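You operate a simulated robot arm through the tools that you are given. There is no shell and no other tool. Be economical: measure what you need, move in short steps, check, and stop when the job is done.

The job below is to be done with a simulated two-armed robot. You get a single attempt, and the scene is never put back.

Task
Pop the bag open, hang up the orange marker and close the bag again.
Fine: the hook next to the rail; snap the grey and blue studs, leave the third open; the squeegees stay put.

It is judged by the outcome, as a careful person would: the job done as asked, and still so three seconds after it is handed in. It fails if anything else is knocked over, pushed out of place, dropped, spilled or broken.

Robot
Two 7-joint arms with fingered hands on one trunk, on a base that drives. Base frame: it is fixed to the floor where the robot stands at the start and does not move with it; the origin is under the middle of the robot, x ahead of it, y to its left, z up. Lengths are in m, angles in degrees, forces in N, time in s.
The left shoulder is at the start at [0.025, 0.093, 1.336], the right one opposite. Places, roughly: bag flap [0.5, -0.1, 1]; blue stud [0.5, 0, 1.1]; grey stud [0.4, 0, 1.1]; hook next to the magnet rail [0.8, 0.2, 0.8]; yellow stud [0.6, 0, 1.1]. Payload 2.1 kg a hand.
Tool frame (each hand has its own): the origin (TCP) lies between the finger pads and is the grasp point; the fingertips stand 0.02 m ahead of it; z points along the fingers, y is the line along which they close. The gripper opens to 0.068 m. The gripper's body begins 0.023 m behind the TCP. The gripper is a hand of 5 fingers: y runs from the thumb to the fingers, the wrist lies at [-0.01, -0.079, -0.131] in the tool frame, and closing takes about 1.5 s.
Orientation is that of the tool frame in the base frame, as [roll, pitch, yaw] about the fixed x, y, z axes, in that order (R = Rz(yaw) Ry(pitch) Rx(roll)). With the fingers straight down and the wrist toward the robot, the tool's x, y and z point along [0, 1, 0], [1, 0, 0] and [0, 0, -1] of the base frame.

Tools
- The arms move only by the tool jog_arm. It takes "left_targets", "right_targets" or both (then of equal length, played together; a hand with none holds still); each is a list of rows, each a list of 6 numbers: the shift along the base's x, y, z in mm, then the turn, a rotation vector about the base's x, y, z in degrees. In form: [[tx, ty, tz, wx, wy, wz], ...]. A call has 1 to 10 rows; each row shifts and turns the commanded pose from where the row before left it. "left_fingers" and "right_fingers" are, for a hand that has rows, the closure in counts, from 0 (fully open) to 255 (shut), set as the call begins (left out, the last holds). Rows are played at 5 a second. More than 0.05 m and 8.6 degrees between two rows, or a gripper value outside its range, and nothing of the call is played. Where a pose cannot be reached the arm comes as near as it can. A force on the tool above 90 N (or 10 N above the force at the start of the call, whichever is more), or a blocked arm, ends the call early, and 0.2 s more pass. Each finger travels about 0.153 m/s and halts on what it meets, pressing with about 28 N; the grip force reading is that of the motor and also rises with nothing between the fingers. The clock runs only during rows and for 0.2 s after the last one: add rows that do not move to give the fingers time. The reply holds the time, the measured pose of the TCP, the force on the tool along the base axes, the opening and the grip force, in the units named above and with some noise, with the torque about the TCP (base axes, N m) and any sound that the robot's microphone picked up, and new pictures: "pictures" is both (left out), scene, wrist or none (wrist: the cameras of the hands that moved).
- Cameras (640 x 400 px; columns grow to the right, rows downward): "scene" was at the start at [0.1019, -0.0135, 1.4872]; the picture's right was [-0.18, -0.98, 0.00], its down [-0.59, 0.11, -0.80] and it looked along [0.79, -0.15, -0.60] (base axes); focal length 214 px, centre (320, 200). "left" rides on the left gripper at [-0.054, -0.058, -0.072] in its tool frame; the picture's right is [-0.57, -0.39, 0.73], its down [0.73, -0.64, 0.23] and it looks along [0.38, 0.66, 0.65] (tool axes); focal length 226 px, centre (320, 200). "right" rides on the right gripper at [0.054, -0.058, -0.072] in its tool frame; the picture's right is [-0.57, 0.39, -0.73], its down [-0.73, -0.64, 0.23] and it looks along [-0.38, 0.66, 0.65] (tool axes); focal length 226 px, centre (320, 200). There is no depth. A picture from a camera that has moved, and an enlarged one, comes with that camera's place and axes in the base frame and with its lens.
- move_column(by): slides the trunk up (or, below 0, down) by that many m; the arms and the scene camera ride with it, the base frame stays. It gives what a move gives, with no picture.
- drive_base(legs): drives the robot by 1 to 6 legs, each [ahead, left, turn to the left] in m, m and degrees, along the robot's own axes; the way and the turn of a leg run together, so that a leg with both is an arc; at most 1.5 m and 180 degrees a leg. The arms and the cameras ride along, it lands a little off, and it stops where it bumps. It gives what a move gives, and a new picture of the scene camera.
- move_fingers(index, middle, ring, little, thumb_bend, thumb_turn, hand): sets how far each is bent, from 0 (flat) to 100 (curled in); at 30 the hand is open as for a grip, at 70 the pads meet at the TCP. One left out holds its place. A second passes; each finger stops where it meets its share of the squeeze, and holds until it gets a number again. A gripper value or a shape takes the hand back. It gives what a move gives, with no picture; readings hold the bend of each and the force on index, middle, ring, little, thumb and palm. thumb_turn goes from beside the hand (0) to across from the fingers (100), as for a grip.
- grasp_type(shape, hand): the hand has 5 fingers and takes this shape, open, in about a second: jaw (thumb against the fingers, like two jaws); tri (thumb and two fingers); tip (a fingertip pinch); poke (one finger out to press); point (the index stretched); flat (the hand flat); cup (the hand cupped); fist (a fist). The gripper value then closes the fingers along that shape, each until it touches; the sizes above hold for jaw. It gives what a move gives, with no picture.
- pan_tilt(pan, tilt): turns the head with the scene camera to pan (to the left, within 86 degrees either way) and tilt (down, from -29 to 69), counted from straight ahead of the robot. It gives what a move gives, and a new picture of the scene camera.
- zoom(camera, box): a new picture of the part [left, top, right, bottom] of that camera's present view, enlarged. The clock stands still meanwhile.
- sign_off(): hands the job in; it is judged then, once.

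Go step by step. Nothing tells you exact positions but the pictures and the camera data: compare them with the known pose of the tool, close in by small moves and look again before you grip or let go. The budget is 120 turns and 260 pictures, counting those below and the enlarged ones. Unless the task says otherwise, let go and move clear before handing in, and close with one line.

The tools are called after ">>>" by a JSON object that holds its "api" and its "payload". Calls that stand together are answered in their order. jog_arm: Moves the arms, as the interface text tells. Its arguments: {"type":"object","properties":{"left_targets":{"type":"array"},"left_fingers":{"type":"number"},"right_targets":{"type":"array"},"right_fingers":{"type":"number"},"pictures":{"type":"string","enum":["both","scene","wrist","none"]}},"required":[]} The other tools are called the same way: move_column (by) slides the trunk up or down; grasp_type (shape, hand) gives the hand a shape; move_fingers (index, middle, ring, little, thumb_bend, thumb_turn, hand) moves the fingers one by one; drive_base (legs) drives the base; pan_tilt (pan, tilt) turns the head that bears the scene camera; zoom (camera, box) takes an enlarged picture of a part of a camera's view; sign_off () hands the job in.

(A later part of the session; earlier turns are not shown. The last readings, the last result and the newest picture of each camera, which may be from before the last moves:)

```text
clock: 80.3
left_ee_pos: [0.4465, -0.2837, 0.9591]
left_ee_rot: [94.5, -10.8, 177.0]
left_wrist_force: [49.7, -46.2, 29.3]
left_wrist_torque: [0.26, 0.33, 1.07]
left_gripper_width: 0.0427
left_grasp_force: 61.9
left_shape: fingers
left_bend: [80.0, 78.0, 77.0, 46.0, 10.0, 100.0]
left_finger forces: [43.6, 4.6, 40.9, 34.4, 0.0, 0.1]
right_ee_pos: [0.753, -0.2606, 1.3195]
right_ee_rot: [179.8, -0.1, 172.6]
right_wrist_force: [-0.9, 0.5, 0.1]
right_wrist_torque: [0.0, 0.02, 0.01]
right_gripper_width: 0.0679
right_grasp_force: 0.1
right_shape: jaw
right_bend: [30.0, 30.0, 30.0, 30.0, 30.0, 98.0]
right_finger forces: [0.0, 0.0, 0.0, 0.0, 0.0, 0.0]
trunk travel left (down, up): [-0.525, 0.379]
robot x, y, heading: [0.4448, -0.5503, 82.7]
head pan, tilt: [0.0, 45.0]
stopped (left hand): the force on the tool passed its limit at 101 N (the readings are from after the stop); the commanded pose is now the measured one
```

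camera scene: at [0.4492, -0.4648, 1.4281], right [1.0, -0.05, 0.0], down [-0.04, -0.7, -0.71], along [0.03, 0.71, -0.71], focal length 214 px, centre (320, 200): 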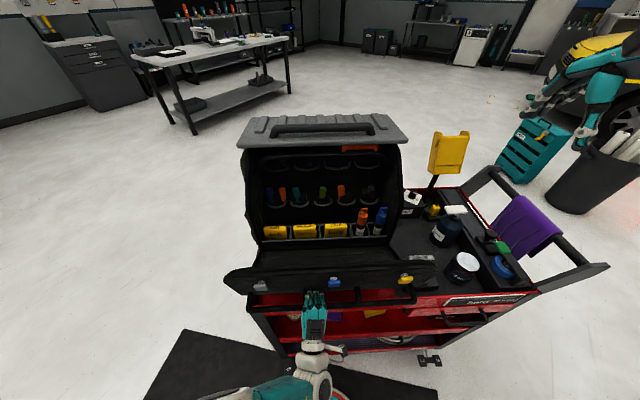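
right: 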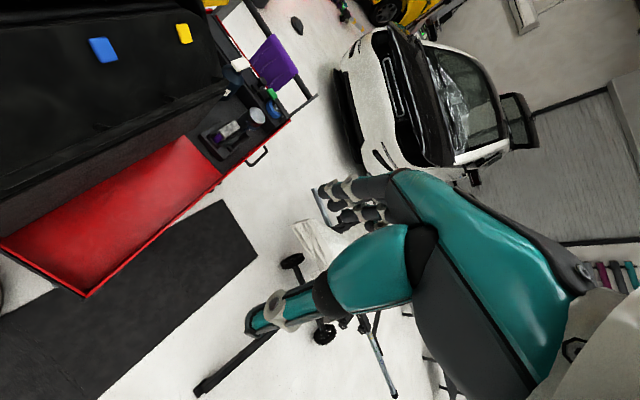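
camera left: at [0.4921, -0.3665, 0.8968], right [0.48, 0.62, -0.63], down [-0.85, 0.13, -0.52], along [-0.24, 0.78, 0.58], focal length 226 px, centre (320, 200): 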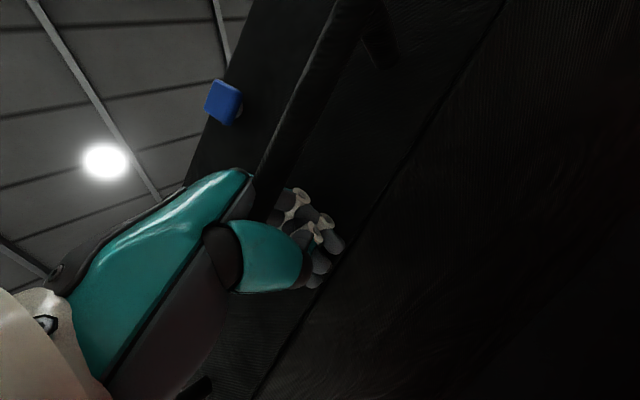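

The thumb is now free. Turning +x toward the robot is what blocks the arm, so I will turn back (-x), then lift the hand up off the bar with the fingers opening.

>>> {"api": "jog_arm", "payload": {"left_targets": [[3, 2, 3, -3, -2, 0], [3, 2, 3, -3, -2, 0], [3, 1, 4, -3, -2, 0], [3, 0, 5, 0, -2, 0], [0, 0, 0, 0, 0, 0]], "pictures": "both"}}

```text
clock: 81.5
left_ee_pos: [0.4502, -0.277, 0.9719]
left_ee_rot: [103.7, -2.3, 177.0]
left_wrist_force: [21.2, -31.3, 25.1]
left_wrist_torque: [0.59, 0.36, 1.06]
left_gripper_width: 0.0376
left_grasp_force: 38.4
left_shape: fingers
left_bend: [78.0, 78.0, 77.0, 42.0, 10.0, 100.0]
left_finger forces: [18.5, 1.5, 22.3, 34.8, 0.0, 0.0]
right_ee_pos: [0.7453, -0.2554, 1.3199]
right_ee_rot: [179.9, 0.0, 172.9]
right_wrist_force: [0.2, 0.7, -0.8]
right_wrist_torque: [-0.04, -0.05, 0.01]
right_gripper_width: 0.068
right_grasp_force: 0.1
right_shape: jaw
right_bend: [30.0, 30.0, 30.0, 30.0, 30.0, 98.0]
right_finger forces: [0.0, 0.0, 0.1, 0.0, 0.1, 0.1]
trunk travel left (down, up): [-0.525, 0.379]
robot x, y, heading: [0.4419, -0.5531, 83.2]
head pan, tilt: [0.0, 45.0]
camera scene: at [0.4585, -0.4566, 1.4283], right [0.99, -0.12, 0.0], down [-0.09, -0.7, -0.71], along [0.08, 0.71, -0.7], focal length 214 px, centre (320, 200)
camera left: at [0.4996, -0.3636, 0.9307], right [0.58, 0.59, -0.57], down [-0.75, 0.11, -0.65], along [-0.31, 0.8, 0.51], focal length 226 px, centre (320, 200)
```

scene: 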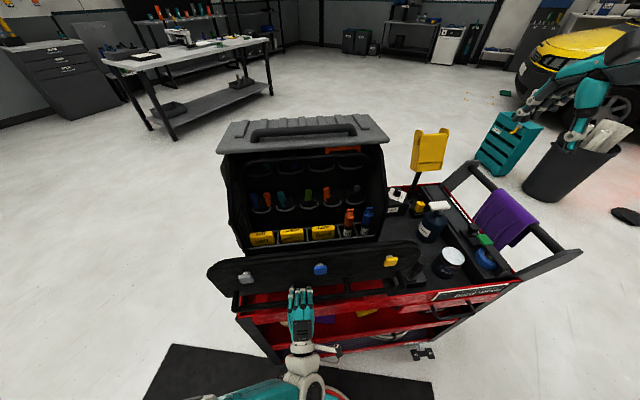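
left: 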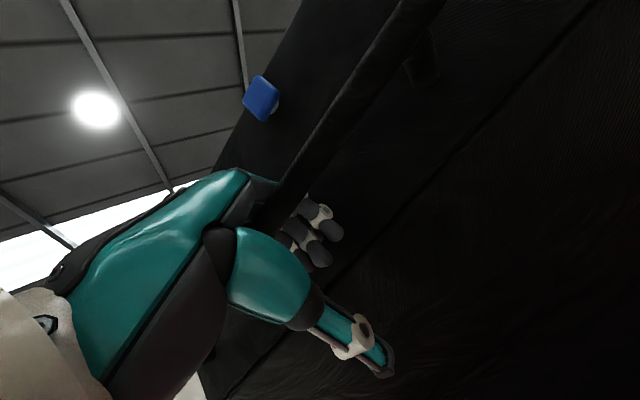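

>>> {"api": "jog_arm", "payload": {"left_targets": [[4, 0, 6, 0, 0, 0], [3, 0, 8, 0, 0, 0], [2, 0, 8, 0, 0, 0], [0, 0, 8, 0, 0, 0], [0, 0, 0, 0, 0, 0]], "pictures": "none"}}

>>> {"api": "move_fingers", "payload": {"hand": "left", "index": 20, "middle": 20, "ring": 20, "little": 20}}

>>> {"api": "zoom", "payload": {"camera": "left", "box": [0, 0, 640, 400]}}

>>> {"api": "zoom", "payload": {"camera": "scene", "box": [190, 200, 430, 350]}}

```text
clock: 82.7
left_ee_pos: [0.4578, -0.2725, 1.0003]
left_ee_rot: [104.0, -2.2, 177.0]
left_wrist_force: [-0.1, -1.8, -0.7]
left_wrist_torque: [0.04, -0.07, 0.04]
left_gripper_width: 0.0284
left_grasp_force: 0.5
left_shape: fingers
left_bend: [78.0, 78.0, 78.0, 51.0, 10.0, 100.0]
left_finger forces: [0.0, 0.0, 0.0, 1.4, 0.1, 0.0]
right_ee_pos: [0.7421, -0.2498, 1.3196]
right_ee_rot: [-179.8, 0.1, 172.9]
right_wrist_force: [0.3, -0.1, 0.4]
right_wrist_torque: [-0.01, -0.02, 0.02]
right_gripper_width: 0.0678
right_grasp_force: 0.0
right_shape: jaw
right_bend: [30.0, 30.0, 30.0, 30.0, 30.0, 98.0]
right_finger forces: [0.0, 0.0, 0.0, 0.1, 0.0, 0.1]
trunk travel left (down, up): [-0.525, 0.379]
robot x, y, heading: [0.4413, -0.548, 83.1]
head pan, tilt: [0.0, 45.0]
```

```text
clock: 83.7
left_ee_pos: [0.4583, -0.2714, 1.0001]
left_ee_rot: [104.2, -2.1, 176.8]
left_wrist_force: [-0.4, -1.0, -0.5]
left_wrist_torque: [0.05, -0.01, 0.04]
left_gripper_width: 0.0821
left_grasp_force: 0.8
left_shape: fingers
left_bend: [20.0, 21.0, 20.0, 20.0, 10.0, 100.0]
left_finger forces: [0.0, 1.3, 0.0, 0.0, 0.0, 0.0]
right_ee_pos: [0.7433, -0.2496, 1.3188]
right_ee_rot: [-179.8, 0.1, 172.9]
right_wrist_force: [0.7, -0.1, -0.7]
right_wrist_torque: [0.04, -0.02, -0.02]
right_gripper_width: 0.0677
right_grasp_force: 0.0
right_shape: jaw
right_bend: [30.0, 30.0, 30.0, 30.0, 30.0, 98.0]
right_finger forces: [0.0, 0.0, 0.1, 0.0, 0.1, 0.0]
trunk travel left (down, up): [-0.525, 0.379]
robot x, y, heading: [0.4439, -0.5501, 82.9]
head pan, tilt: [0.0, 45.0]
```

```text
1.00 times, centred on (320, 200) of left (not enlarged: the box is as wide or as high as the picture)
camera zoom: at [0.5069, -0.3592, 0.9593], right [0.58, 0.58, -0.57], down [-0.75, 0.11, -0.65], along [-0.32, 0.81, 0.5], focal length 226 px, centre (320, 200)
```

zoom: 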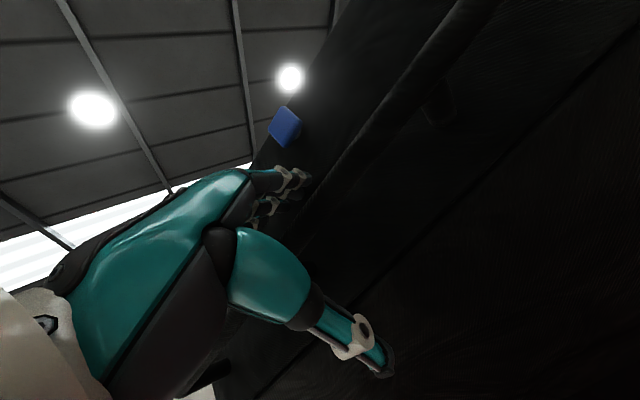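

```text
2.67 times, centred on (310, 275) of scene
camera zoom: at [0.4555, -0.4502, 1.4278], right [0.99, -0.12, 0.0], down [-0.09, -0.7, -0.71], along [0.09, 0.7, -0.71], focal length 572 px, centre (347, 0)
```

zoom: 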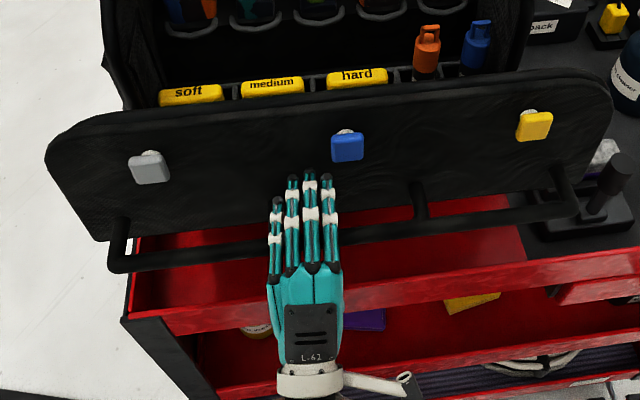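

The hand is free, and the panel stays where it is by friction. I will back the base off to draw the hand straight away from the bar.

>>> {"api": "drive_base", "payload": {"legs": [[-0.1, 0, 0], [0, 0, 7]]}}

>>> {"api": "zoom", "payload": {"camera": "left", "box": [0, 0, 640, 400]}}

>>> {"api": "zoom", "payload": {"camera": "right", "box": [0, 0, 640, 400]}}

```text
clock: 85.4
left_ee_pos: [0.4123, -0.3752, 1.0006]
left_ee_rot: [103.9, -2.1, -175.9]
left_wrist_force: [0.0, -0.7, -0.2]
left_wrist_torque: [-0.01, 0.0, -0.02]
left_gripper_width: 0.0823
left_grasp_force: 0.0
left_shape: fingers
left_bend: [20.0, 20.0, 20.0, 20.0, 9.0, 100.0]
left_finger forces: [0.1, 0.0, 0.0, 0.0, 0.0, 0.0]
right_ee_pos: [0.6935, -0.3187, 1.32]
right_ee_rot: [-180.0, 0.2, 180.0]
right_wrist_force: [0.1, 0.3, 0.2]
right_wrist_torque: [-0.01, 0.03, 0.02]
right_gripper_width: 0.0678
right_grasp_force: 0.1
right_shape: jaw
right_bend: [30.0, 30.0, 30.0, 30.0, 30.0, 98.0]
right_finger forces: [0.1, 0.0, 0.0, 0.0, 0.1, 0.0]
trunk travel left (down, up): [-0.525, 0.379]
robot x, y, heading: [0.4334, -0.6496, 90.4]
head pan, tilt: [0.0, 45.0]
camera scene: at [0.4325, -0.5529, 1.428], right [1.0, 0.0, 0.0], down [0.0, -0.71, -0.71], along [0.0, 0.71, -0.71], focal length 214 px, centre (320, 200)
```

scene: 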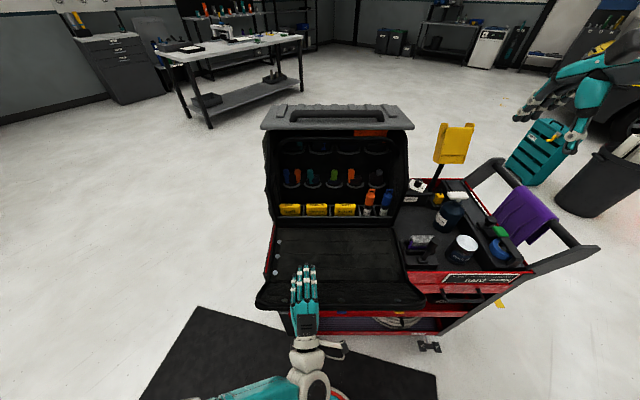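

```text
1.00 times, centred on (320, 200) of left (not enlarged: the box is as wide or as high as the picture)
camera zoom: at [0.472, -0.4552, 0.9598], right [0.5, 0.65, -0.57], down [-0.76, 0.01, -0.65], along [-0.41, 0.76, 0.5], focal length 226 px, centre (320, 200)
```

zoom: 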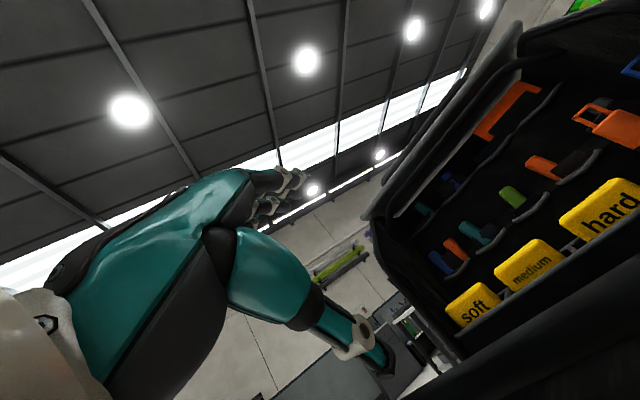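

```text
1.00 times, centred on (320, 200) of right (not enlarged: the box is as wide or as high as the picture)
camera zoom: at [0.6389, -0.3766, 1.3924], right [0.56, 0.39, 0.73], down [0.73, -0.64, -0.23], along [0.38, 0.66, -0.64], focal length 226 px, centre (320, 200)
```

zoom: 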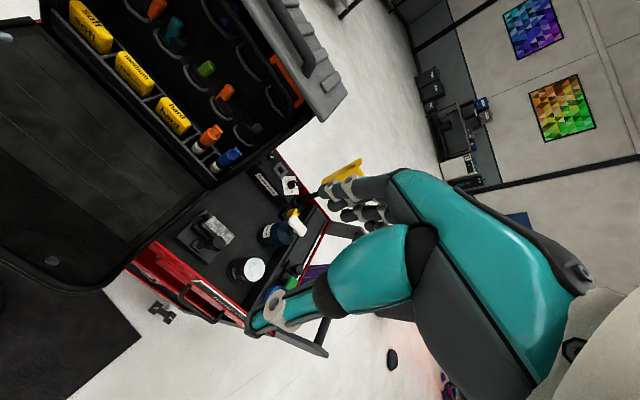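

The panel has dropped fully open and lies flat, giving clear access. Next I will locate the orange marker precisely from two cameras.

>>> {"api": "zoom", "payload": {"camera": "scene", "box": [340, 170, 420, 230]}}

>>> {"api": "zoom", "payload": {"camera": "right", "box": [150, 80, 270, 200]}}

>>> {"api": "zoom", "payload": {"camera": "scene", "box": [240, 200, 460, 340]}}

```text
6.67 times, centred on (380, 200) of scene
camera zoom: at [0.4325, -0.5529, 1.428], right [1.0, 0.0, 0.0], down [0.0, -0.71, -0.71], along [0.0, 0.71, -0.71], focal length 1430 px, centre (-80, 200)
```

zoom: 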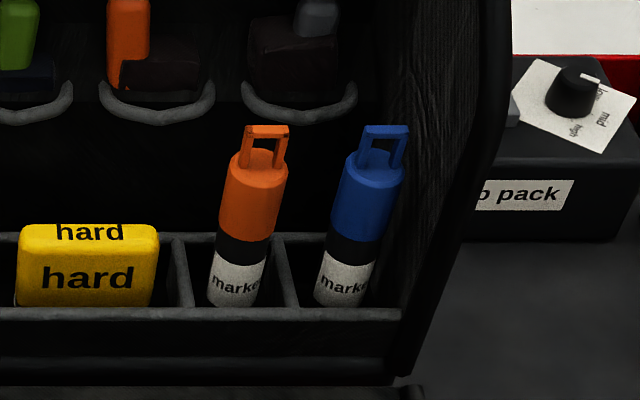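

```text
3.33 times, centred on (210, 140) of right
camera zoom: at [0.6389, -0.3766, 1.3924], right [0.56, 0.39, 0.73], down [0.73, -0.64, -0.23], along [0.38, 0.66, -0.64], focal length 754 px, centre (687, 400)
```

zoom: 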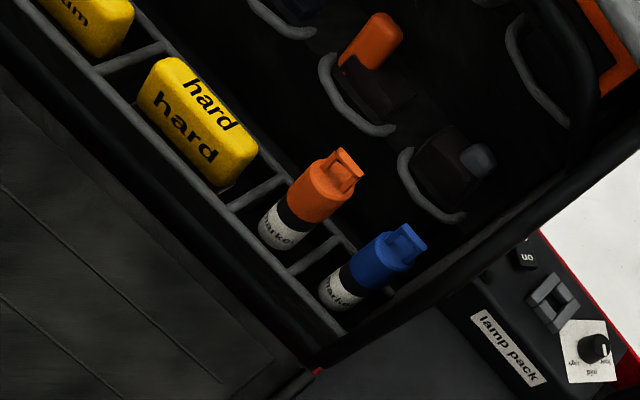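

```text
2.86 times, centred on (350, 270) of scene
camera zoom: at [0.4325, -0.5529, 1.428], right [1.0, 0.0, 0.0], down [0.0, -0.71, -0.71], along [0.0, 0.71, -0.71], focal length 613 px, centre (234, 0)
```

zoom: 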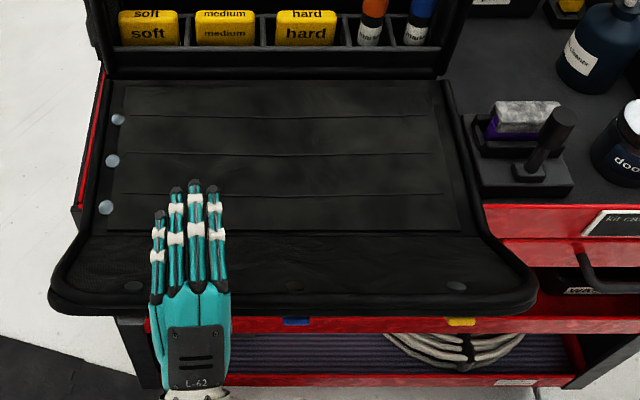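

The orange marker's cap top is at about [0.590, -0.067, 0.969], standing vertically from about z 0.875 with the loop facing front. I will clear the left hand up and to the left, and turn the right hand into a sideways "glass" grip (thumb left, fingers right, pointing forward).

>>> {"api": "jog_arm", "payload": {"left_targets": [[-15, 0, 25, 0, 0, 0], [-15, 0, 25, 0, 0, 0], [-15, 0, 25, 0, 0, 0], [-15, 0, 25, 0, 0, 0], [-15, 0, 25, 0, 0, 0], [-15, 0, 25, 0, 0, 0], [-15, 0, 25, 0, 0, 0], [-15, 0, 25, 0, 0, 0], [-15, 0, 25, 0, 0, 0], [-15, 0, 25, 0, 0, 0]], "right_targets": [[-8, 0, 0, 4.18, 4.18, -5.96], [-8, 0, 0, 4.18, 4.18, -5.96], [-8, 0, 0, 4.18, 4.18, -5.96], [-8, 0, 0, 4.18, 4.18, -5.96], [-8, 0, 0, 4.18, 4.18, -5.96], [-8, 0, 0, 4.18, 4.18, -5.96], [-8, 0, 0, 4.18, 4.18, -5.96], [-8, 0, 0, 4.18, 4.18, -5.96], [-8, 0, 0, 4.18, 4.18, -5.96], [-8, 0, 0, 4.18, 4.18, -5.96]], "pictures": "none"}}

>>> {"api": "jog_arm", "payload": {"right_targets": [[-8, 0, 0, 4.18, 4.18, -5.96], [-8, 0, 0, 4.18, 4.18, -5.96], [-8, 0, 0, 4.18, 4.18, -5.96], [0, 0, 0, 0, 0, 0]], "right_fingers": 105}}

```text
clock: 87.6
left_ee_pos: [0.2587, -0.3438, 1.2166]
left_ee_rot: [104.1, -2.1, -175.9]
left_wrist_force: [0.7, -0.3, -0.9]
left_wrist_torque: [0.01, -0.02, -0.02]
left_gripper_width: 0.0823
left_grasp_force: 0.0
left_shape: fingers
left_bend: [20.0, 20.0, 20.0, 20.0, 9.0, 100.0]
left_finger forces: [0.0, 0.0, 0.1, 0.0, 0.1, 0.0]
left hand out of reach, approached as far as the arm can: row 8, 9, 10
right_ee_pos: [0.6108, -0.3168, 1.3174]
right_ee_rot: [162.1, -54.2, 124.1]
right_wrist_force: [0.0, 0.1, 0.8]
right_wrist_torque: [0.01, 0.02, 0.02]
right_gripper_width: 0.0678
right_grasp_force: 0.0
right_shape: jaw
right_bend: [30.0, 30.0, 30.0, 30.0, 30.0, 98.0]
right_finger forces: [0.1, 0.0, 0.0, 0.0, 0.0, 0.0]
trunk travel left (down, up): [-0.525, 0.379]
robot x, y, heading: [0.4346, -0.6491, 90.3]
head pan, tilt: [0.0, 45.0]
```

```text
clock: 88.6
left_ee_pos: [0.261, -0.343, 1.2158]
left_ee_rot: [103.9, -2.1, -175.8]
left_wrist_force: [1.7, -0.8, 0.1]
left_wrist_torque: [-0.03, 0.03, 0.03]
left_gripper_width: 0.0823
left_grasp_force: 0.0
left_shape: fingers
left_bend: [20.0, 20.0, 20.0, 20.0, 9.0, 100.0]
left_finger forces: [0.0, 0.0, 0.1, 0.1, 0.0, 0.1]
right_ee_pos: [0.5864, -0.3145, 1.3172]
right_ee_rot: [179.5, -69.9, 90.6]
right_wrist_force: [-0.1, -0.4, -0.4]
right_wrist_torque: [0.0, 0.01, -0.02]
right_gripper_width: 0.0403
right_grasp_force: 0.1
right_shape: jaw
right_bend: [29.0, 41.0, 38.0, 43.0, 66.0, 100.0]
right_finger forces: [0.0, 0.0, 0.0, 0.0, 0.0, 0.0]
trunk travel left (down, up): [-0.525, 0.379]
robot x, y, heading: [0.4356, -0.653, 90.5]
head pan, tilt: [0.0, 45.0]
camera scene: at [0.4309, -0.5504, 1.4278], right [1.0, 0.0, 0.0], down [0.0, -0.71, -0.71], along [0.0, 0.71, -0.71], focal length 214 px, centre (320, 200)
camera right: at [0.5302, -0.3644, 1.3945], right [0.39, -0.88, -0.28], down [-0.64, -0.04, -0.77], along [0.66, 0.48, -0.58], focal length 226 px, centre (320, 200)
```

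scene: 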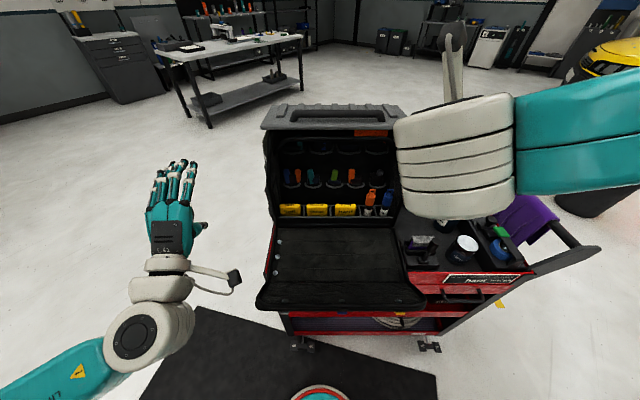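
right: 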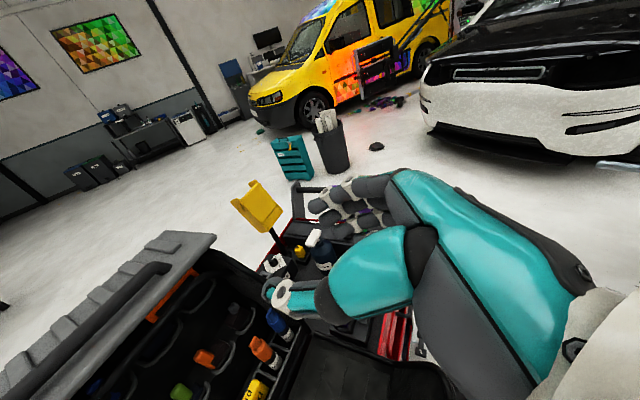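

The right hand is in the sideways grip pose, opened to 40 mm. I will lower it in front of the marker.

>>> {"api": "jog_arm", "payload": {"right_targets": [[1, 10, -40, 0, 0, 0], [1, 10, -40, 0, 0, 0], [1, 10, -40, 0, 0, 0], [0, 10, -40, 0, 0, 0], [0, 10, -40, 0, 0, 0], [0, 10, -40, 0, 0, 0], [0, 10, -40, 0, 0, 0], [0, 10, -40, 0, 0, 0], [0, 10, -40, 0, 0, 0], [0, 0, 0, 0, 0, 0]]}}

```text
clock: 90.8
left_ee_pos: [0.2597, -0.3428, 1.2164]
left_ee_rot: [104.0, -2.1, -175.9]
left_wrist_force: [0.1, -0.4, -1.1]
left_wrist_torque: [-0.04, 0.01, -0.02]
left_gripper_width: 0.0822
left_grasp_force: 0.0
left_shape: fingers
left_bend: [20.0, 20.0, 20.0, 20.0, 9.0, 100.0]
left_finger forces: [0.0, 0.1, 0.0, 0.0, 0.0, 0.0]
right_ee_pos: [0.5912, -0.2242, 0.9577]
right_ee_rot: [179.8, -69.7, 90.5]
right_wrist_force: [0.5, 0.0, 0.1]
right_wrist_torque: [-0.01, 0.0, 0.01]
right_gripper_width: 0.0401
right_grasp_force: 0.1
right_shape: jaw
right_bend: [29.0, 41.0, 38.0, 43.0, 66.0, 100.0]
right_finger forces: [0.0, 0.1, 0.0, 0.0, 0.0, 0.0]
trunk travel left (down, up): [-0.525, 0.379]
robot x, y, heading: [0.434, -0.6494, 90.4]
head pan, tilt: [0.0, 45.0]
camera scene: at [0.4308, -0.5504, 1.4278], right [1.0, 0.0, 0.0], down [0.0, -0.71, -0.71], along [0.0, 0.71, -0.71], focal length 214 px, centre (320, 200)
camera right: at [0.5338, -0.2748, 1.0345], right [0.39, -0.88, -0.28], down [-0.64, -0.04, -0.77], along [0.66, 0.48, -0.58], focal length 226 px, centre (320, 200)
```

scene: 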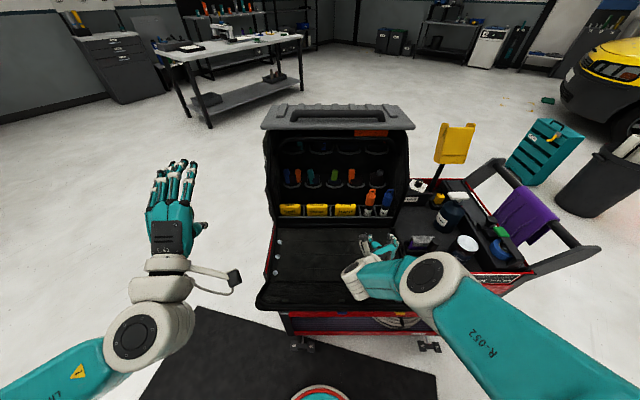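
right: 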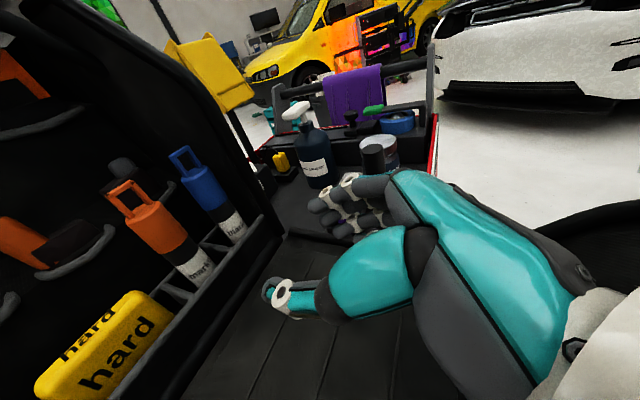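

The pose tracks well. I will bring the open hand forward to just short of the marker and check alignment.

>>> {"api": "jog_arm", "payload": {"right_targets": [[0, 25, -5, 0, 0, 0], [0, 25, -5, 0, 0, 0], [0, 25, -5, 0, 0, 0], [0, 25, -5, 0, 0, 0], [0, 0, 0, 0, 0, 0]]}}

>>> {"api": "zoom", "payload": {"camera": "scene", "box": [320, 165, 430, 245]}}

```text
clock: 92.0
left_ee_pos: [0.26, -0.3433, 1.2165]
left_ee_rot: [103.9, -2.1, -175.9]
left_wrist_force: [0.2, -0.2, 0.4]
left_wrist_torque: [-0.01, -0.02, -0.03]
left_gripper_width: 0.0825
left_grasp_force: 0.2
left_shape: fingers
left_bend: [20.0, 20.0, 20.0, 20.0, 9.0, 100.0]
left_finger forces: [0.0, 0.0, 0.0, 0.0, 0.0, 0.0]
right_ee_pos: [0.6011, -0.179, 0.9814]
right_ee_rot: [179.5, -69.9, 90.7]
right_wrist_force: [0.2, -0.2, -0.7]
right_wrist_torque: [0.01, -0.01, 0.01]
right_gripper_width: 0.0402
right_grasp_force: 0.1
right_shape: jaw
right_bend: [29.0, 41.0, 38.0, 43.0, 66.0, 100.0]
right_finger forces: [0.0, 0.0, 0.0, 0.0, 0.0, 0.0]
right hand out of reach, approached as far as the arm can: row 1, 2, 3, 4
trunk travel left (down, up): [-0.525, 0.379]
robot x, y, heading: [0.4361, -0.6496, 90.3]
head pan, tilt: [0.0, 45.0]
camera scene: at [0.4306, -0.5507, 1.4278], right [1.0, 0.0, 0.0], down [0.0, -0.71, -0.71], along [0.0, 0.71, -0.71], focal length 214 px, centre (320, 200)
camera right: at [0.5445, -0.2283, 1.0582], right [0.39, -0.88, -0.28], down [-0.64, -0.04, -0.77], along [0.66, 0.48, -0.58], focal length 226 px, centre (320, 200)
```

scene: 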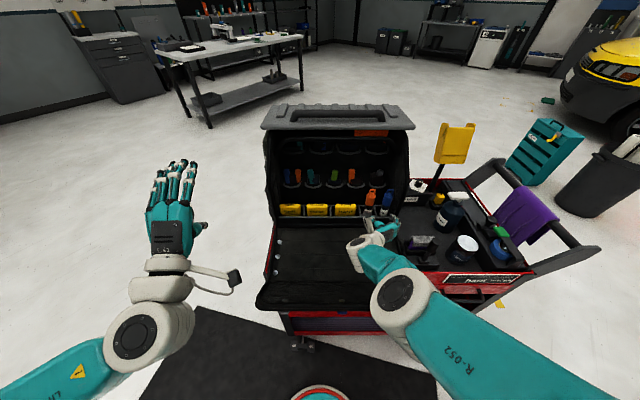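
right: 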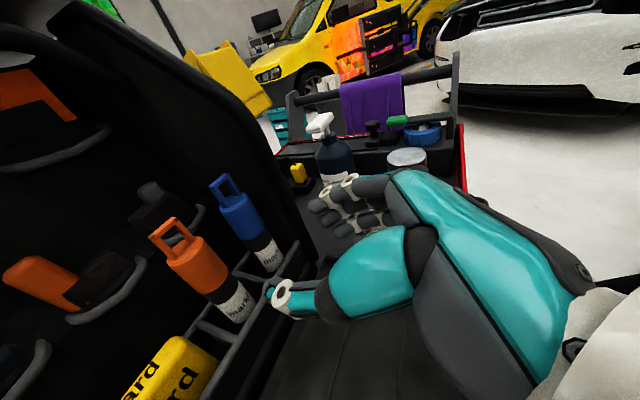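

```text
5.00 times, centred on (375, 205) of scene
camera zoom: at [0.4306, -0.5507, 1.4278], right [1.0, 0.0, 0.0], down [0.0, -0.71, -0.71], along [0.0, 0.71, -0.71], focal length 1072 px, centre (45, 175)
```

zoom: 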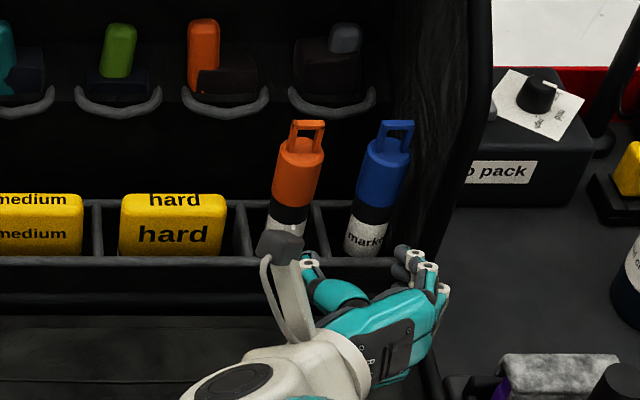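

The arm is at its reach limit from this shoulder height. I will raise the right hand, lower the trunk by 0.2 m and approach again.

>>> {"api": "jog_arm", "payload": {"right_targets": [[-2, -15, 40, 0, 0, 0], [-2, -15, 40, 0, 0, 0], [-2, -15, 40, 0, 0, 0], [-2, -15, 40, 0, 0, 0], [-2, -15, 40, 0, 0, 0], [0, 0, 0, 0, 0, 0]], "pictures": "none"}}

>>> {"api": "move_column", "payload": {"by": -0.2}}

```text
clock: 93.4
left_ee_pos: [0.2592, -0.3443, 1.2178]
left_ee_rot: [103.9, -2.0, -175.9]
left_wrist_force: [-0.1, -0.3, 0.6]
left_wrist_torque: [0.02, 0.0, -0.02]
left_gripper_width: 0.0825
left_grasp_force: 0.0
left_shape: fingers
left_bend: [20.0, 20.0, 20.0, 20.0, 9.0, 100.0]
left_finger forces: [0.0, 0.0, 0.1, 0.0, 0.0, 0.0]
right_ee_pos: [0.5918, -0.2548, 1.181]
right_ee_rot: [179.5, -70.0, 90.7]
right_wrist_force: [-0.9, 0.2, -0.4]
right_wrist_torque: [0.0, 0.03, -0.01]
right_gripper_width: 0.0403
right_grasp_force: 0.0
right_shape: jaw
right_bend: [74.0, 41.0, 38.0, 43.0, 66.0, 100.0]
right_finger forces: [0.1, 0.0, 0.0, 0.0, 0.1, 0.1]
right hand out of reach, approached as far as the arm can: row 1
trunk travel left (down, up): [-0.525, 0.379]
robot x, y, heading: [0.4361, -0.6515, 90.5]
head pan, tilt: [0.0, 45.0]
```

```text
clock: 95.6
left_ee_pos: [0.2595, -0.3332, 0.9983]
left_ee_rot: [107.3, -2.3, -175.9]
left_wrist_force: [0.7, -0.3, -1.3]
left_wrist_torque: [0.0, -0.02, -0.01]
left_gripper_width: 0.0822
left_grasp_force: 0.0
left_shape: fingers
left_bend: [20.0, 20.0, 20.0, 20.0, 9.0, 100.0]
left_finger forces: [0.0, 0.0, 0.0, 0.0, 0.0, 0.0]
right_ee_pos: [0.5918, -0.2545, 0.9811]
right_ee_rot: [179.6, -69.7, 90.6]
right_wrist_force: [-0.7, 0.4, 0.1]
right_wrist_torque: [0.0, 0.0, 0.01]
right_gripper_width: 0.0399
right_grasp_force: 0.0
right_shape: jaw
right_bend: [74.0, 41.0, 38.0, 43.0, 66.0, 100.0]
right_finger forces: [0.0, 0.0, 0.0, 0.0, 0.1, 0.0]
trunk travel left (down, up): [-0.325, 0.579]
robot x, y, heading: [0.4332, -0.649, 90.3]
head pan, tilt: [0.0, 45.0]
```

>>> {"api": "jog_arm", "payload": {"right_targets": [[0, 25, -8, 0, 0, 0], [0, 25, -8, 0, 0, 0], [0, 25, -8, 0, 0, 0], [0, 25, -8, 0, 0, 0], [0, 25, -8, 0, 0, 0], [0, 0, -8, 0, 0, 0], [0, 0, 0, 0, 0, 0]], "right_fingers": 100}}

>>> {"api": "zoom", "payload": {"camera": "scene", "box": [330, 130, 450, 210]}}

>>> {"api": "zoom", "payload": {"camera": "right", "box": [120, 140, 440, 360]}}

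```text
clock: 97.2
left_ee_pos: [0.2598, -0.3329, 0.9988]
left_ee_rot: [107.2, -2.3, -176.1]
left_wrist_force: [-0.3, 0.0, 0.0]
left_wrist_torque: [-0.03, -0.02, -0.01]
left_gripper_width: 0.0822
left_grasp_force: 0.0
left_shape: fingers
left_bend: [20.0, 20.0, 20.0, 20.0, 9.0, 100.0]
left_finger forces: [0.0, 0.0, 0.0, 0.1, 0.0, 0.0]
right_ee_pos: [0.5924, -0.129, 0.9324]
right_ee_rot: [179.6, -69.8, 90.5]
right_wrist_force: [-0.2, -1.0, 0.8]
right_wrist_torque: [0.01, -0.01, -0.03]
right_gripper_width: 0.0409
right_grasp_force: 0.0
right_shape: jaw
right_bend: [29.0, 40.0, 37.0, 43.0, 66.0, 100.0]
right_finger forces: [0.0, 0.0, 0.0, 0.0, 0.0, 0.0]
trunk travel left (down, up): [-0.325, 0.579]
robot x, y, heading: [0.4355, -0.6529, 90.2]
head pan, tilt: [0.0, 45.0]
camera scene: at [0.431, -0.5293, 1.2268], right [1.0, 0.0, 0.0], down [0.0, -0.71, -0.71], along [0.0, 0.71, -0.71], focal length 214 px, centre (320, 200)
camera right: at [0.5348, -0.1774, 1.0098], right [0.39, -0.88, -0.28], down [-0.64, -0.04, -0.77], along [0.66, 0.48, -0.58], focal length 226 px, centre (320, 200)
```

scene: 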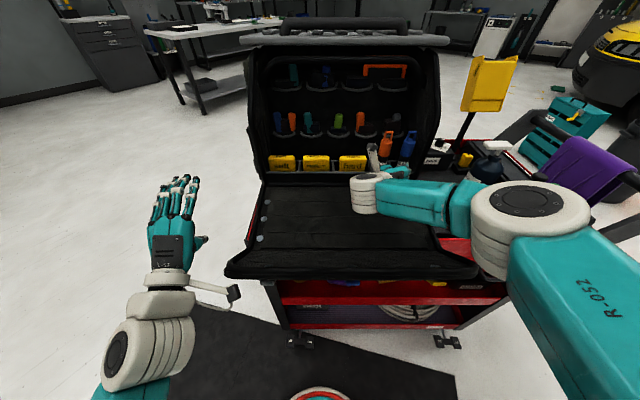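
right: 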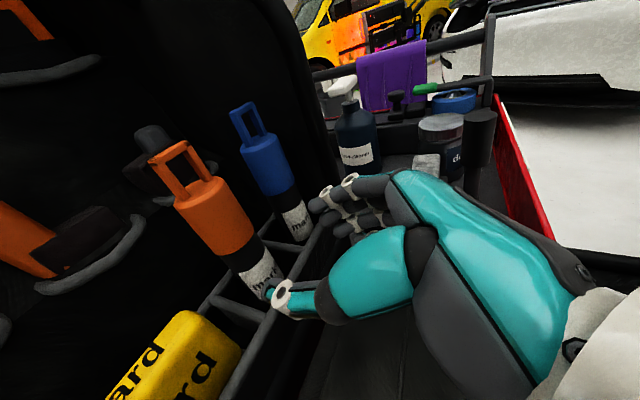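

```text
5.00 times, centred on (390, 170) of scene
camera zoom: at [0.431, -0.5293, 1.2268], right [1.0, 0.0, 0.0], down [0.0, -0.71, -0.71], along [0.0, 0.71, -0.71], focal length 1072 px, centre (-30, 350)
```

zoom: 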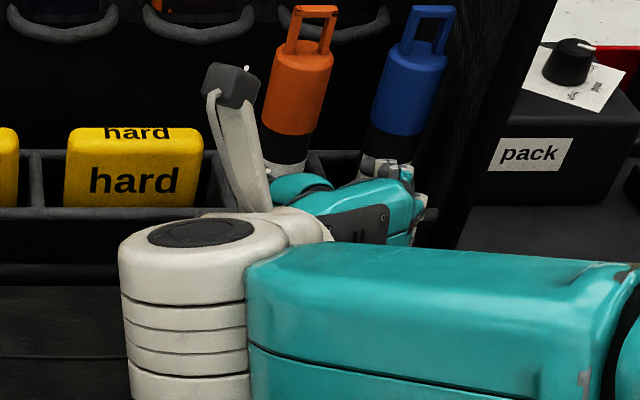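

```text
1.82 times, centred on (280, 250) of right
camera zoom: at [0.5348, -0.1774, 1.0098], right [0.39, -0.88, -0.28], down [-0.64, -0.04, -0.77], along [0.66, 0.48, -0.58], focal length 411 px, centre (393, 109)
```

zoom: 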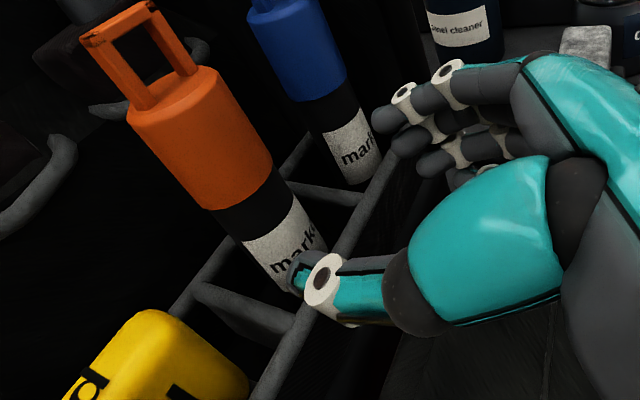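

Thumb and fingers line up on either side of the orange marker (estimated tips at x 0.565 and 0.621). I will narrow slightly and slide in to the marker.

>>> {"api": "jog_arm", "payload": {"right_targets": [[-1, 12, -2, 0, 0, 0], [-1, 12, -2, 0, 0, 0], [0, 12, -1, 0, 0, 0], [0, 12, -1, 0, 0, 0], [0, 12, 0, 0, 0, 0], [0, 0, 0, 0, 0, 0]], "right_fingers": 108}}

>>> {"api": "zoom", "payload": {"camera": "right", "box": [120, 100, 440, 320]}}

```text
clock: 98.6
left_ee_pos: [0.2586, -0.3334, 0.9982]
left_ee_rot: [107.2, -2.3, -176.2]
left_wrist_force: [-0.5, -0.8, -0.1]
left_wrist_torque: [-0.04, 0.02, 0.0]
left_gripper_width: 0.0823
left_grasp_force: 0.0
left_shape: fingers
left_bend: [20.0, 20.0, 20.0, 20.0, 9.0, 100.0]
left_finger forces: [0.0, 0.0, 0.0, 0.0, 0.0, 0.0]
right_ee_pos: [0.5906, -0.0859, 0.9271]
right_ee_rot: [179.5, -69.7, 90.6]
right_wrist_force: [-0.9, 0.8, 0.4]
right_wrist_torque: [0.01, -0.01, 0.03]
right_gripper_width: 0.0397
right_grasp_force: 0.0
right_shape: jaw
right_bend: [74.0, 41.0, 38.0, 43.0, 67.0, 100.0]
right_finger forces: [0.0, 0.0, 0.1, 0.1, 0.1, 0.0]
right hand out of reach, approached as far as the arm can: row 4, 5
trunk travel left (down, up): [-0.325, 0.579]
robot x, y, heading: [0.4311, -0.6487, 90.3]
head pan, tilt: [0.0, 45.0]
camera scene: at [0.4309, -0.5293, 1.2267], right [1.0, 0.0, 0.0], down [0.0, -0.71, -0.71], along [0.0, 0.71, -0.71], focal length 214 px, centre (320, 200)
camera right: at [0.5334, -0.1343, 1.0042], right [0.39, -0.88, -0.28], down [-0.64, -0.04, -0.77], along [0.66, 0.48, -0.58], focal length 226 px, centre (320, 200)
```

scene: 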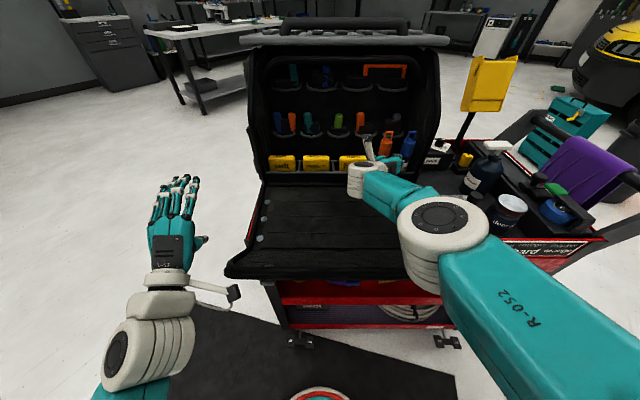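
right: 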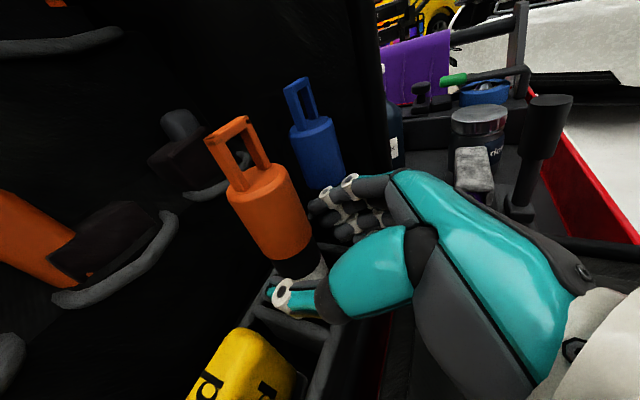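

```text
1.82 times, centred on (280, 210) of right
camera zoom: at [0.5334, -0.1343, 1.0042], right [0.39, -0.88, -0.28], down [-0.64, -0.04, -0.77], along [0.66, 0.48, -0.58], focal length 411 px, centre (393, 182)
```

zoom: 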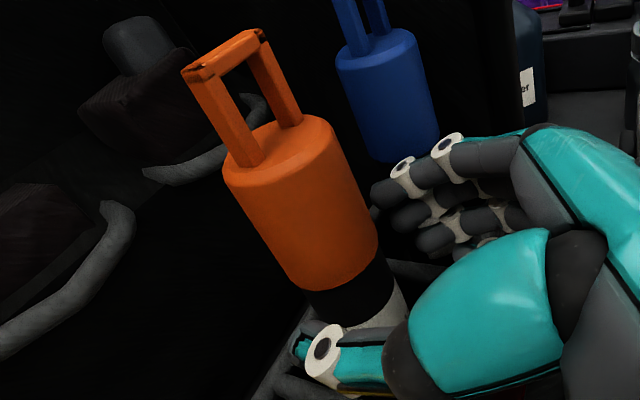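

The alignment is right but the arm is 2 cm short. I will drive the base forward 2.5 cm.

>>> {"api": "drive_base", "payload": {"legs": [[0.022, 0, 0]]}}

>>> {"api": "zoom", "payload": {"camera": "right", "box": [120, 100, 440, 320]}}

```text
clock: 99.4
left_ee_pos: [0.2493, -0.2975, 0.9972]
left_ee_rot: [107.4, -2.4, -175.9]
left_wrist_force: [0.1, 0.3, 0.3]
left_wrist_torque: [-0.01, -0.02, 0.0]
left_gripper_width: 0.0822
left_grasp_force: 0.1
left_shape: fingers
left_bend: [20.0, 20.0, 20.0, 20.0, 9.0, 100.0]
left_finger forces: [0.1, 0.0, 0.0, 0.0, 0.0, 0.0]
right_ee_pos: [0.5807, -0.0518, 0.9266]
right_ee_rot: [179.9, -69.7, 90.2]
right_wrist_force: [-0.3, 1.3, -0.3]
right_wrist_torque: [-0.03, -0.01, -0.04]
right_gripper_width: 0.0394
right_grasp_force: 0.0
right_shape: jaw
right_bend: [74.0, 42.0, 38.0, 43.0, 67.0, 100.0]
right_finger forces: [0.1, 0.1, 0.0, 0.1, 0.0, 0.0]
trunk travel left (down, up): [-0.325, 0.579]
robot x, y, heading: [0.4275, -0.6217, 89.9]
head pan, tilt: [0.0, 45.0]
camera scene: at [0.4193, -0.4952, 1.2267], right [1.0, 0.0, 0.0], down [0.0, -0.71, -0.71], along [0.0, 0.71, -0.71], focal length 214 px, centre (320, 200)
```

scene: 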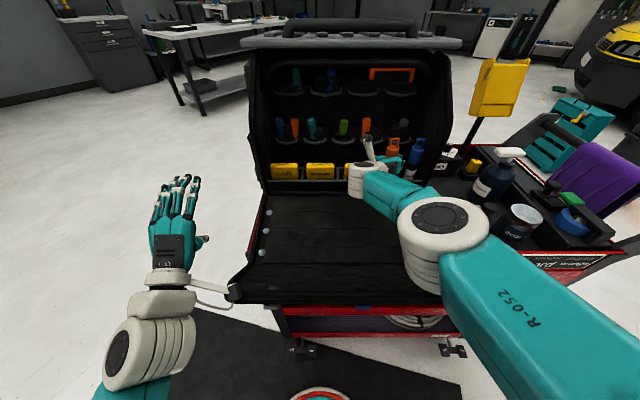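

```text
1.82 times, centred on (280, 210) of right
camera zoom: at [0.5237, -0.1005, 1.0036], right [0.39, -0.88, -0.28], down [-0.64, -0.04, -0.77], along [0.66, 0.48, -0.58], focal length 411 px, centre (393, 182)
```

zoom: 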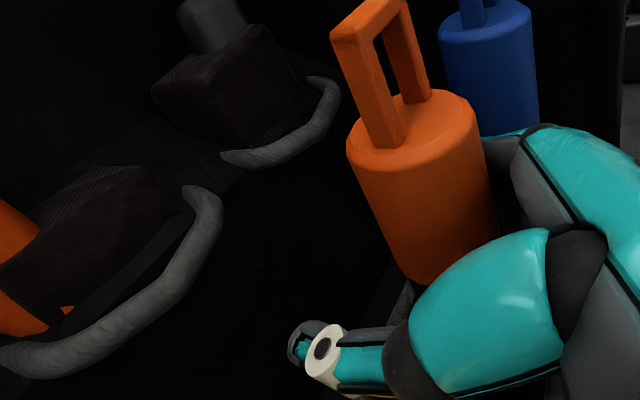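

The base drove a bit further and to the left (TCP at [0.581, -0.052]). I will correct the hand by +6 mm in x and -13 mm in y, and look again.

>>> {"api": "jog_arm", "payload": {"right_targets": [[3, -6, 0, 0, 0, 0], [3, -7, 0, 0, 0, 0], [0, 0, 0, 0, 0, 0]], "pictures": "wrist"}}

>>> {"api": "zoom", "payload": {"camera": "scene", "box": [340, 120, 460, 200]}}

```text
clock: 100.2
left_ee_pos: [0.2493, -0.2975, 0.9965]
left_ee_rot: [107.4, -2.4, -176.1]
left_wrist_force: [0.1, -0.8, -0.7]
left_wrist_torque: [0.0, -0.01, 0.04]
left_gripper_width: 0.0822
left_grasp_force: 0.0
left_shape: fingers
left_bend: [20.0, 20.0, 20.0, 20.0, 9.0, 100.0]
left_finger forces: [0.0, 0.0, 0.1, 0.0, 0.0, 0.0]
right_ee_pos: [0.5889, -0.0664, 0.9258]
right_ee_rot: [179.8, -69.8, 90.3]
right_wrist_force: [-0.7, 1.0, -0.3]
right_wrist_torque: [-0.01, -0.04, 0.03]
right_gripper_width: 0.0395
right_grasp_force: 0.0
right_shape: jaw
right_bend: [74.0, 42.0, 38.0, 43.0, 67.0, 100.0]
right_finger forces: [0.0, 0.1, 0.0, 0.0, 0.0, 0.0]
trunk travel left (down, up): [-0.325, 0.579]
robot x, y, heading: [0.4163, -0.6163, 90.1]
head pan, tilt: [0.0, 45.0]
camera right: at [0.5308, -0.1148, 1.0025], right [0.39, -0.88, -0.28], down [-0.64, -0.04, -0.77], along [0.66, 0.48, -0.58], focal length 226 px, centre (320, 200)
```

right: 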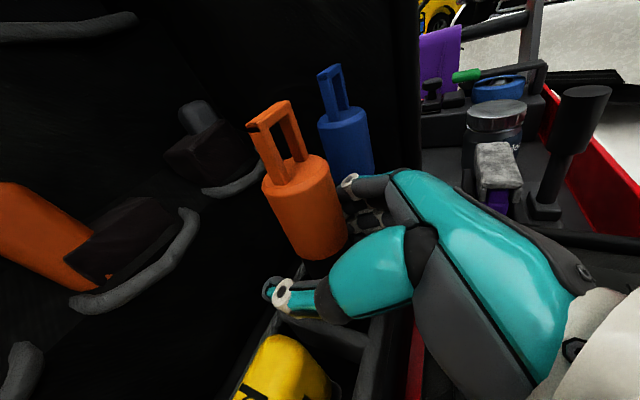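

```text
5.00 times, centred on (400, 160) of scene
camera zoom: at [0.4203, -0.4963, 1.2267], right [1.0, 0.0, 0.0], down [0.0, -0.71, -0.71], along [0.0, 0.71, -0.71], focal length 1072 px, centre (-80, 400)
```

zoom: 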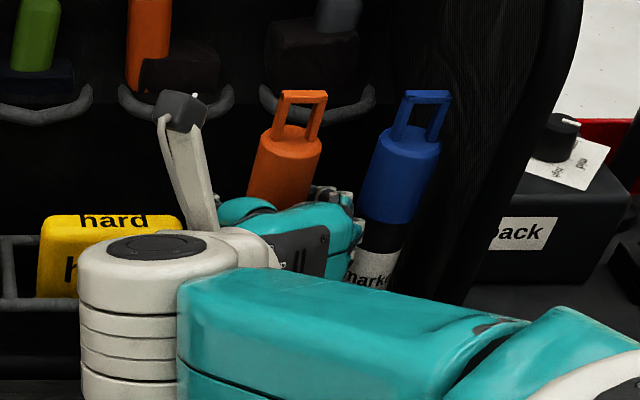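

The marker is between thumb and fingers. I will close the hand.

>>> {"api": "jog_arm", "payload": {"right_targets": [[0, 0, 0, 0, 0, 0], [0, 0, 0, 0, 0, 0], [0, 0, 0, 0, 0, 0], [0, 0, 0, 0, 0, 0], [0, 0, 0, 0, 0, 0], [0, 0, 0, 0, 0, 0], [0, 0, 0, 0, 0, 0]], "right_fingers": 255, "pictures": "wrist"}}

>>> {"api": "zoom", "payload": {"camera": "right", "box": [200, 80, 440, 320]}}

```text
clock: 101.8
left_ee_pos: [0.249, -0.2994, 0.998]
left_ee_rot: [107.4, -2.4, -176.2]
left_wrist_force: [0.4, 0.3, -0.8]
left_wrist_torque: [-0.03, -0.02, 0.01]
left_gripper_width: 0.0823
left_grasp_force: 0.0
left_shape: fingers
left_bend: [20.0, 20.0, 20.0, 20.0, 9.0, 100.0]
left_finger forces: [0.1, 0.1, 0.1, 0.0, 0.0, 0.0]
right_ee_pos: [0.5887, -0.0651, 0.9247]
right_ee_rot: [179.9, -69.9, 90.2]
right_wrist_force: [1.7, 0.9, 2.0]
right_wrist_torque: [0.05, -0.08, -0.05]
right_gripper_width: 0.0148
right_grasp_force: 28.1
right_shape: jaw
right_bend: [75.0, 74.0, 59.0, 55.0, 86.0, 100.0]
right_finger forces: [11.8, 2.6, 2.8, 2.6, 15.0, 0.0]
trunk travel left (down, up): [-0.325, 0.579]
robot x, y, heading: [0.4202, -0.619, 90.0]
head pan, tilt: [0.0, 45.0]
camera right: at [0.5308, -0.1146, 1.0025], right [0.39, -0.88, -0.28], down [-0.64, -0.04, -0.77], along [0.66, 0.48, -0.58], focal length 226 px, centre (320, 200)
```

right: 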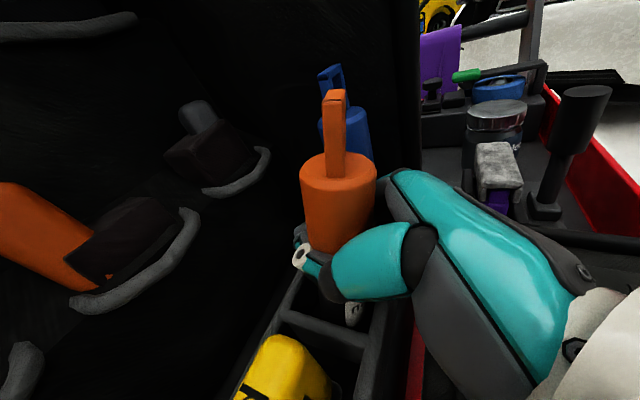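

```text
1.67 times, centred on (320, 200) of right
camera zoom: at [0.5308, -0.1146, 1.0025], right [0.39, -0.88, -0.28], down [-0.64, -0.04, -0.77], along [0.66, 0.48, -0.58], focal length 377 px, centre (320, 200)
```

zoom: 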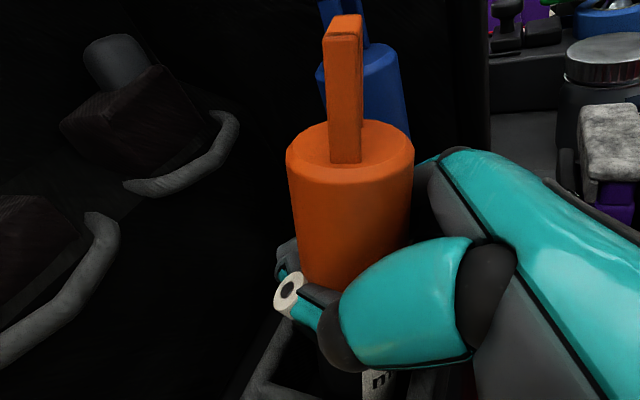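

The grip turned the marker about 40° around its axis but holds it (28 N). I will lift it straight up gently and then draw it back out.

>>> {"api": "jog_arm", "payload": {"right_targets": [[0, 0, 15, 0, 0, 0], [0, 0, 15, 0, 0, 0], [0, -2, 15, 0, 0, 0], [0, -3, 15, 0, 0, 0], [0, -5, 15, 0, 0, 0], [0, 0, 0, 0, 0, 0]]}}

>>> {"api": "zoom", "payload": {"camera": "scene", "box": [330, 90, 460, 180]}}

```text
clock: 103.2
left_ee_pos: [0.2499, -0.2991, 0.9983]
left_ee_rot: [107.3, -2.4, -176.1]
left_wrist_force: [0.6, 0.1, 1.1]
left_wrist_torque: [0.01, -0.02, -0.01]
left_gripper_width: 0.0823
left_grasp_force: 0.0
left_shape: fingers
left_bend: [20.0, 20.0, 20.0, 20.0, 9.0, 100.0]
left_finger forces: [0.0, 0.0, 0.1, 0.0, 0.1, 0.0]
right_ee_pos: [0.5898, -0.0751, 1.0015]
right_ee_rot: [179.7, -69.8, 90.4]
right_wrist_force: [0.2, -0.1, -0.3]
right_wrist_torque: [0.02, -0.03, -0.02]
right_gripper_width: 0.0145
right_grasp_force: 28.1
right_shape: jaw
right_bend: [75.0, 74.0, 71.0, 55.0, 86.0, 100.0]
right_finger forces: [13.2, 1.4, 2.4, 1.6, 16.7, 0.1]
trunk travel left (down, up): [-0.325, 0.579]
robot x, y, heading: [0.4201, -0.6192, 90.2]
head pan, tilt: [0.0, 45.0]
camera scene: at [0.4202, -0.4961, 1.2267], right [1.0, 0.0, 0.0], down [0.0, -0.71, -0.71], along [0.0, 0.71, -0.71], focal length 214 px, centre (320, 200)
camera right: at [0.5313, -0.1247, 1.0774], right [0.39, -0.88, -0.28], down [-0.64, -0.04, -0.77], along [0.66, 0.48, -0.58], focal length 226 px, centre (320, 200)
```

scene: 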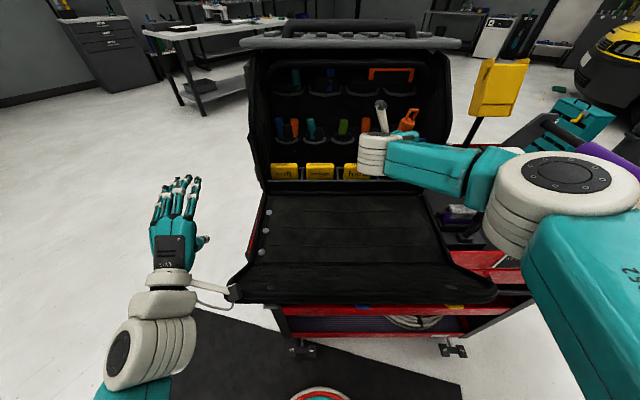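
right: 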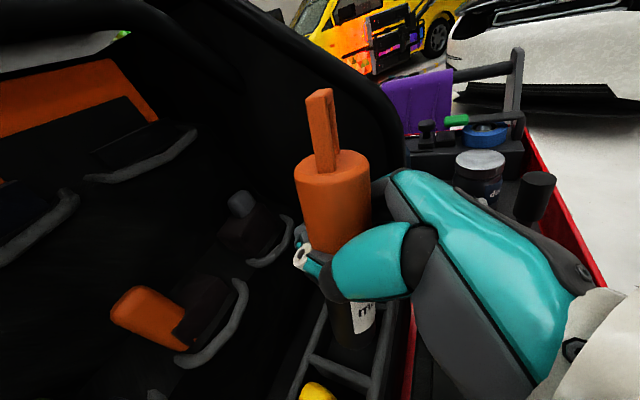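

```text
4.44 times, centred on (395, 135) of scene
camera zoom: at [0.4202, -0.4961, 1.2267], right [1.0, 0.0, 0.0], down [0.0, -0.71, -0.71], along [0.0, 0.71, -0.71], focal length 953 px, centre (-13, 489)
```

zoom: 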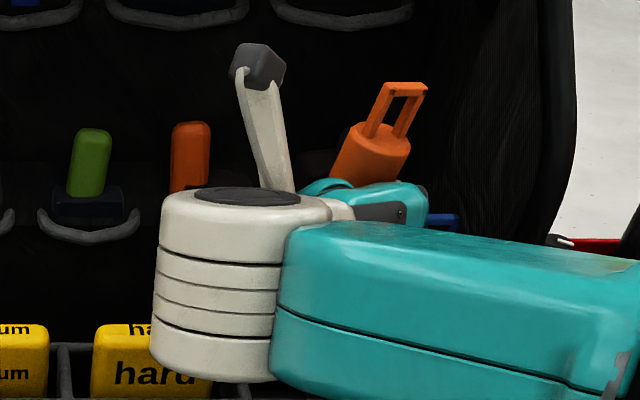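

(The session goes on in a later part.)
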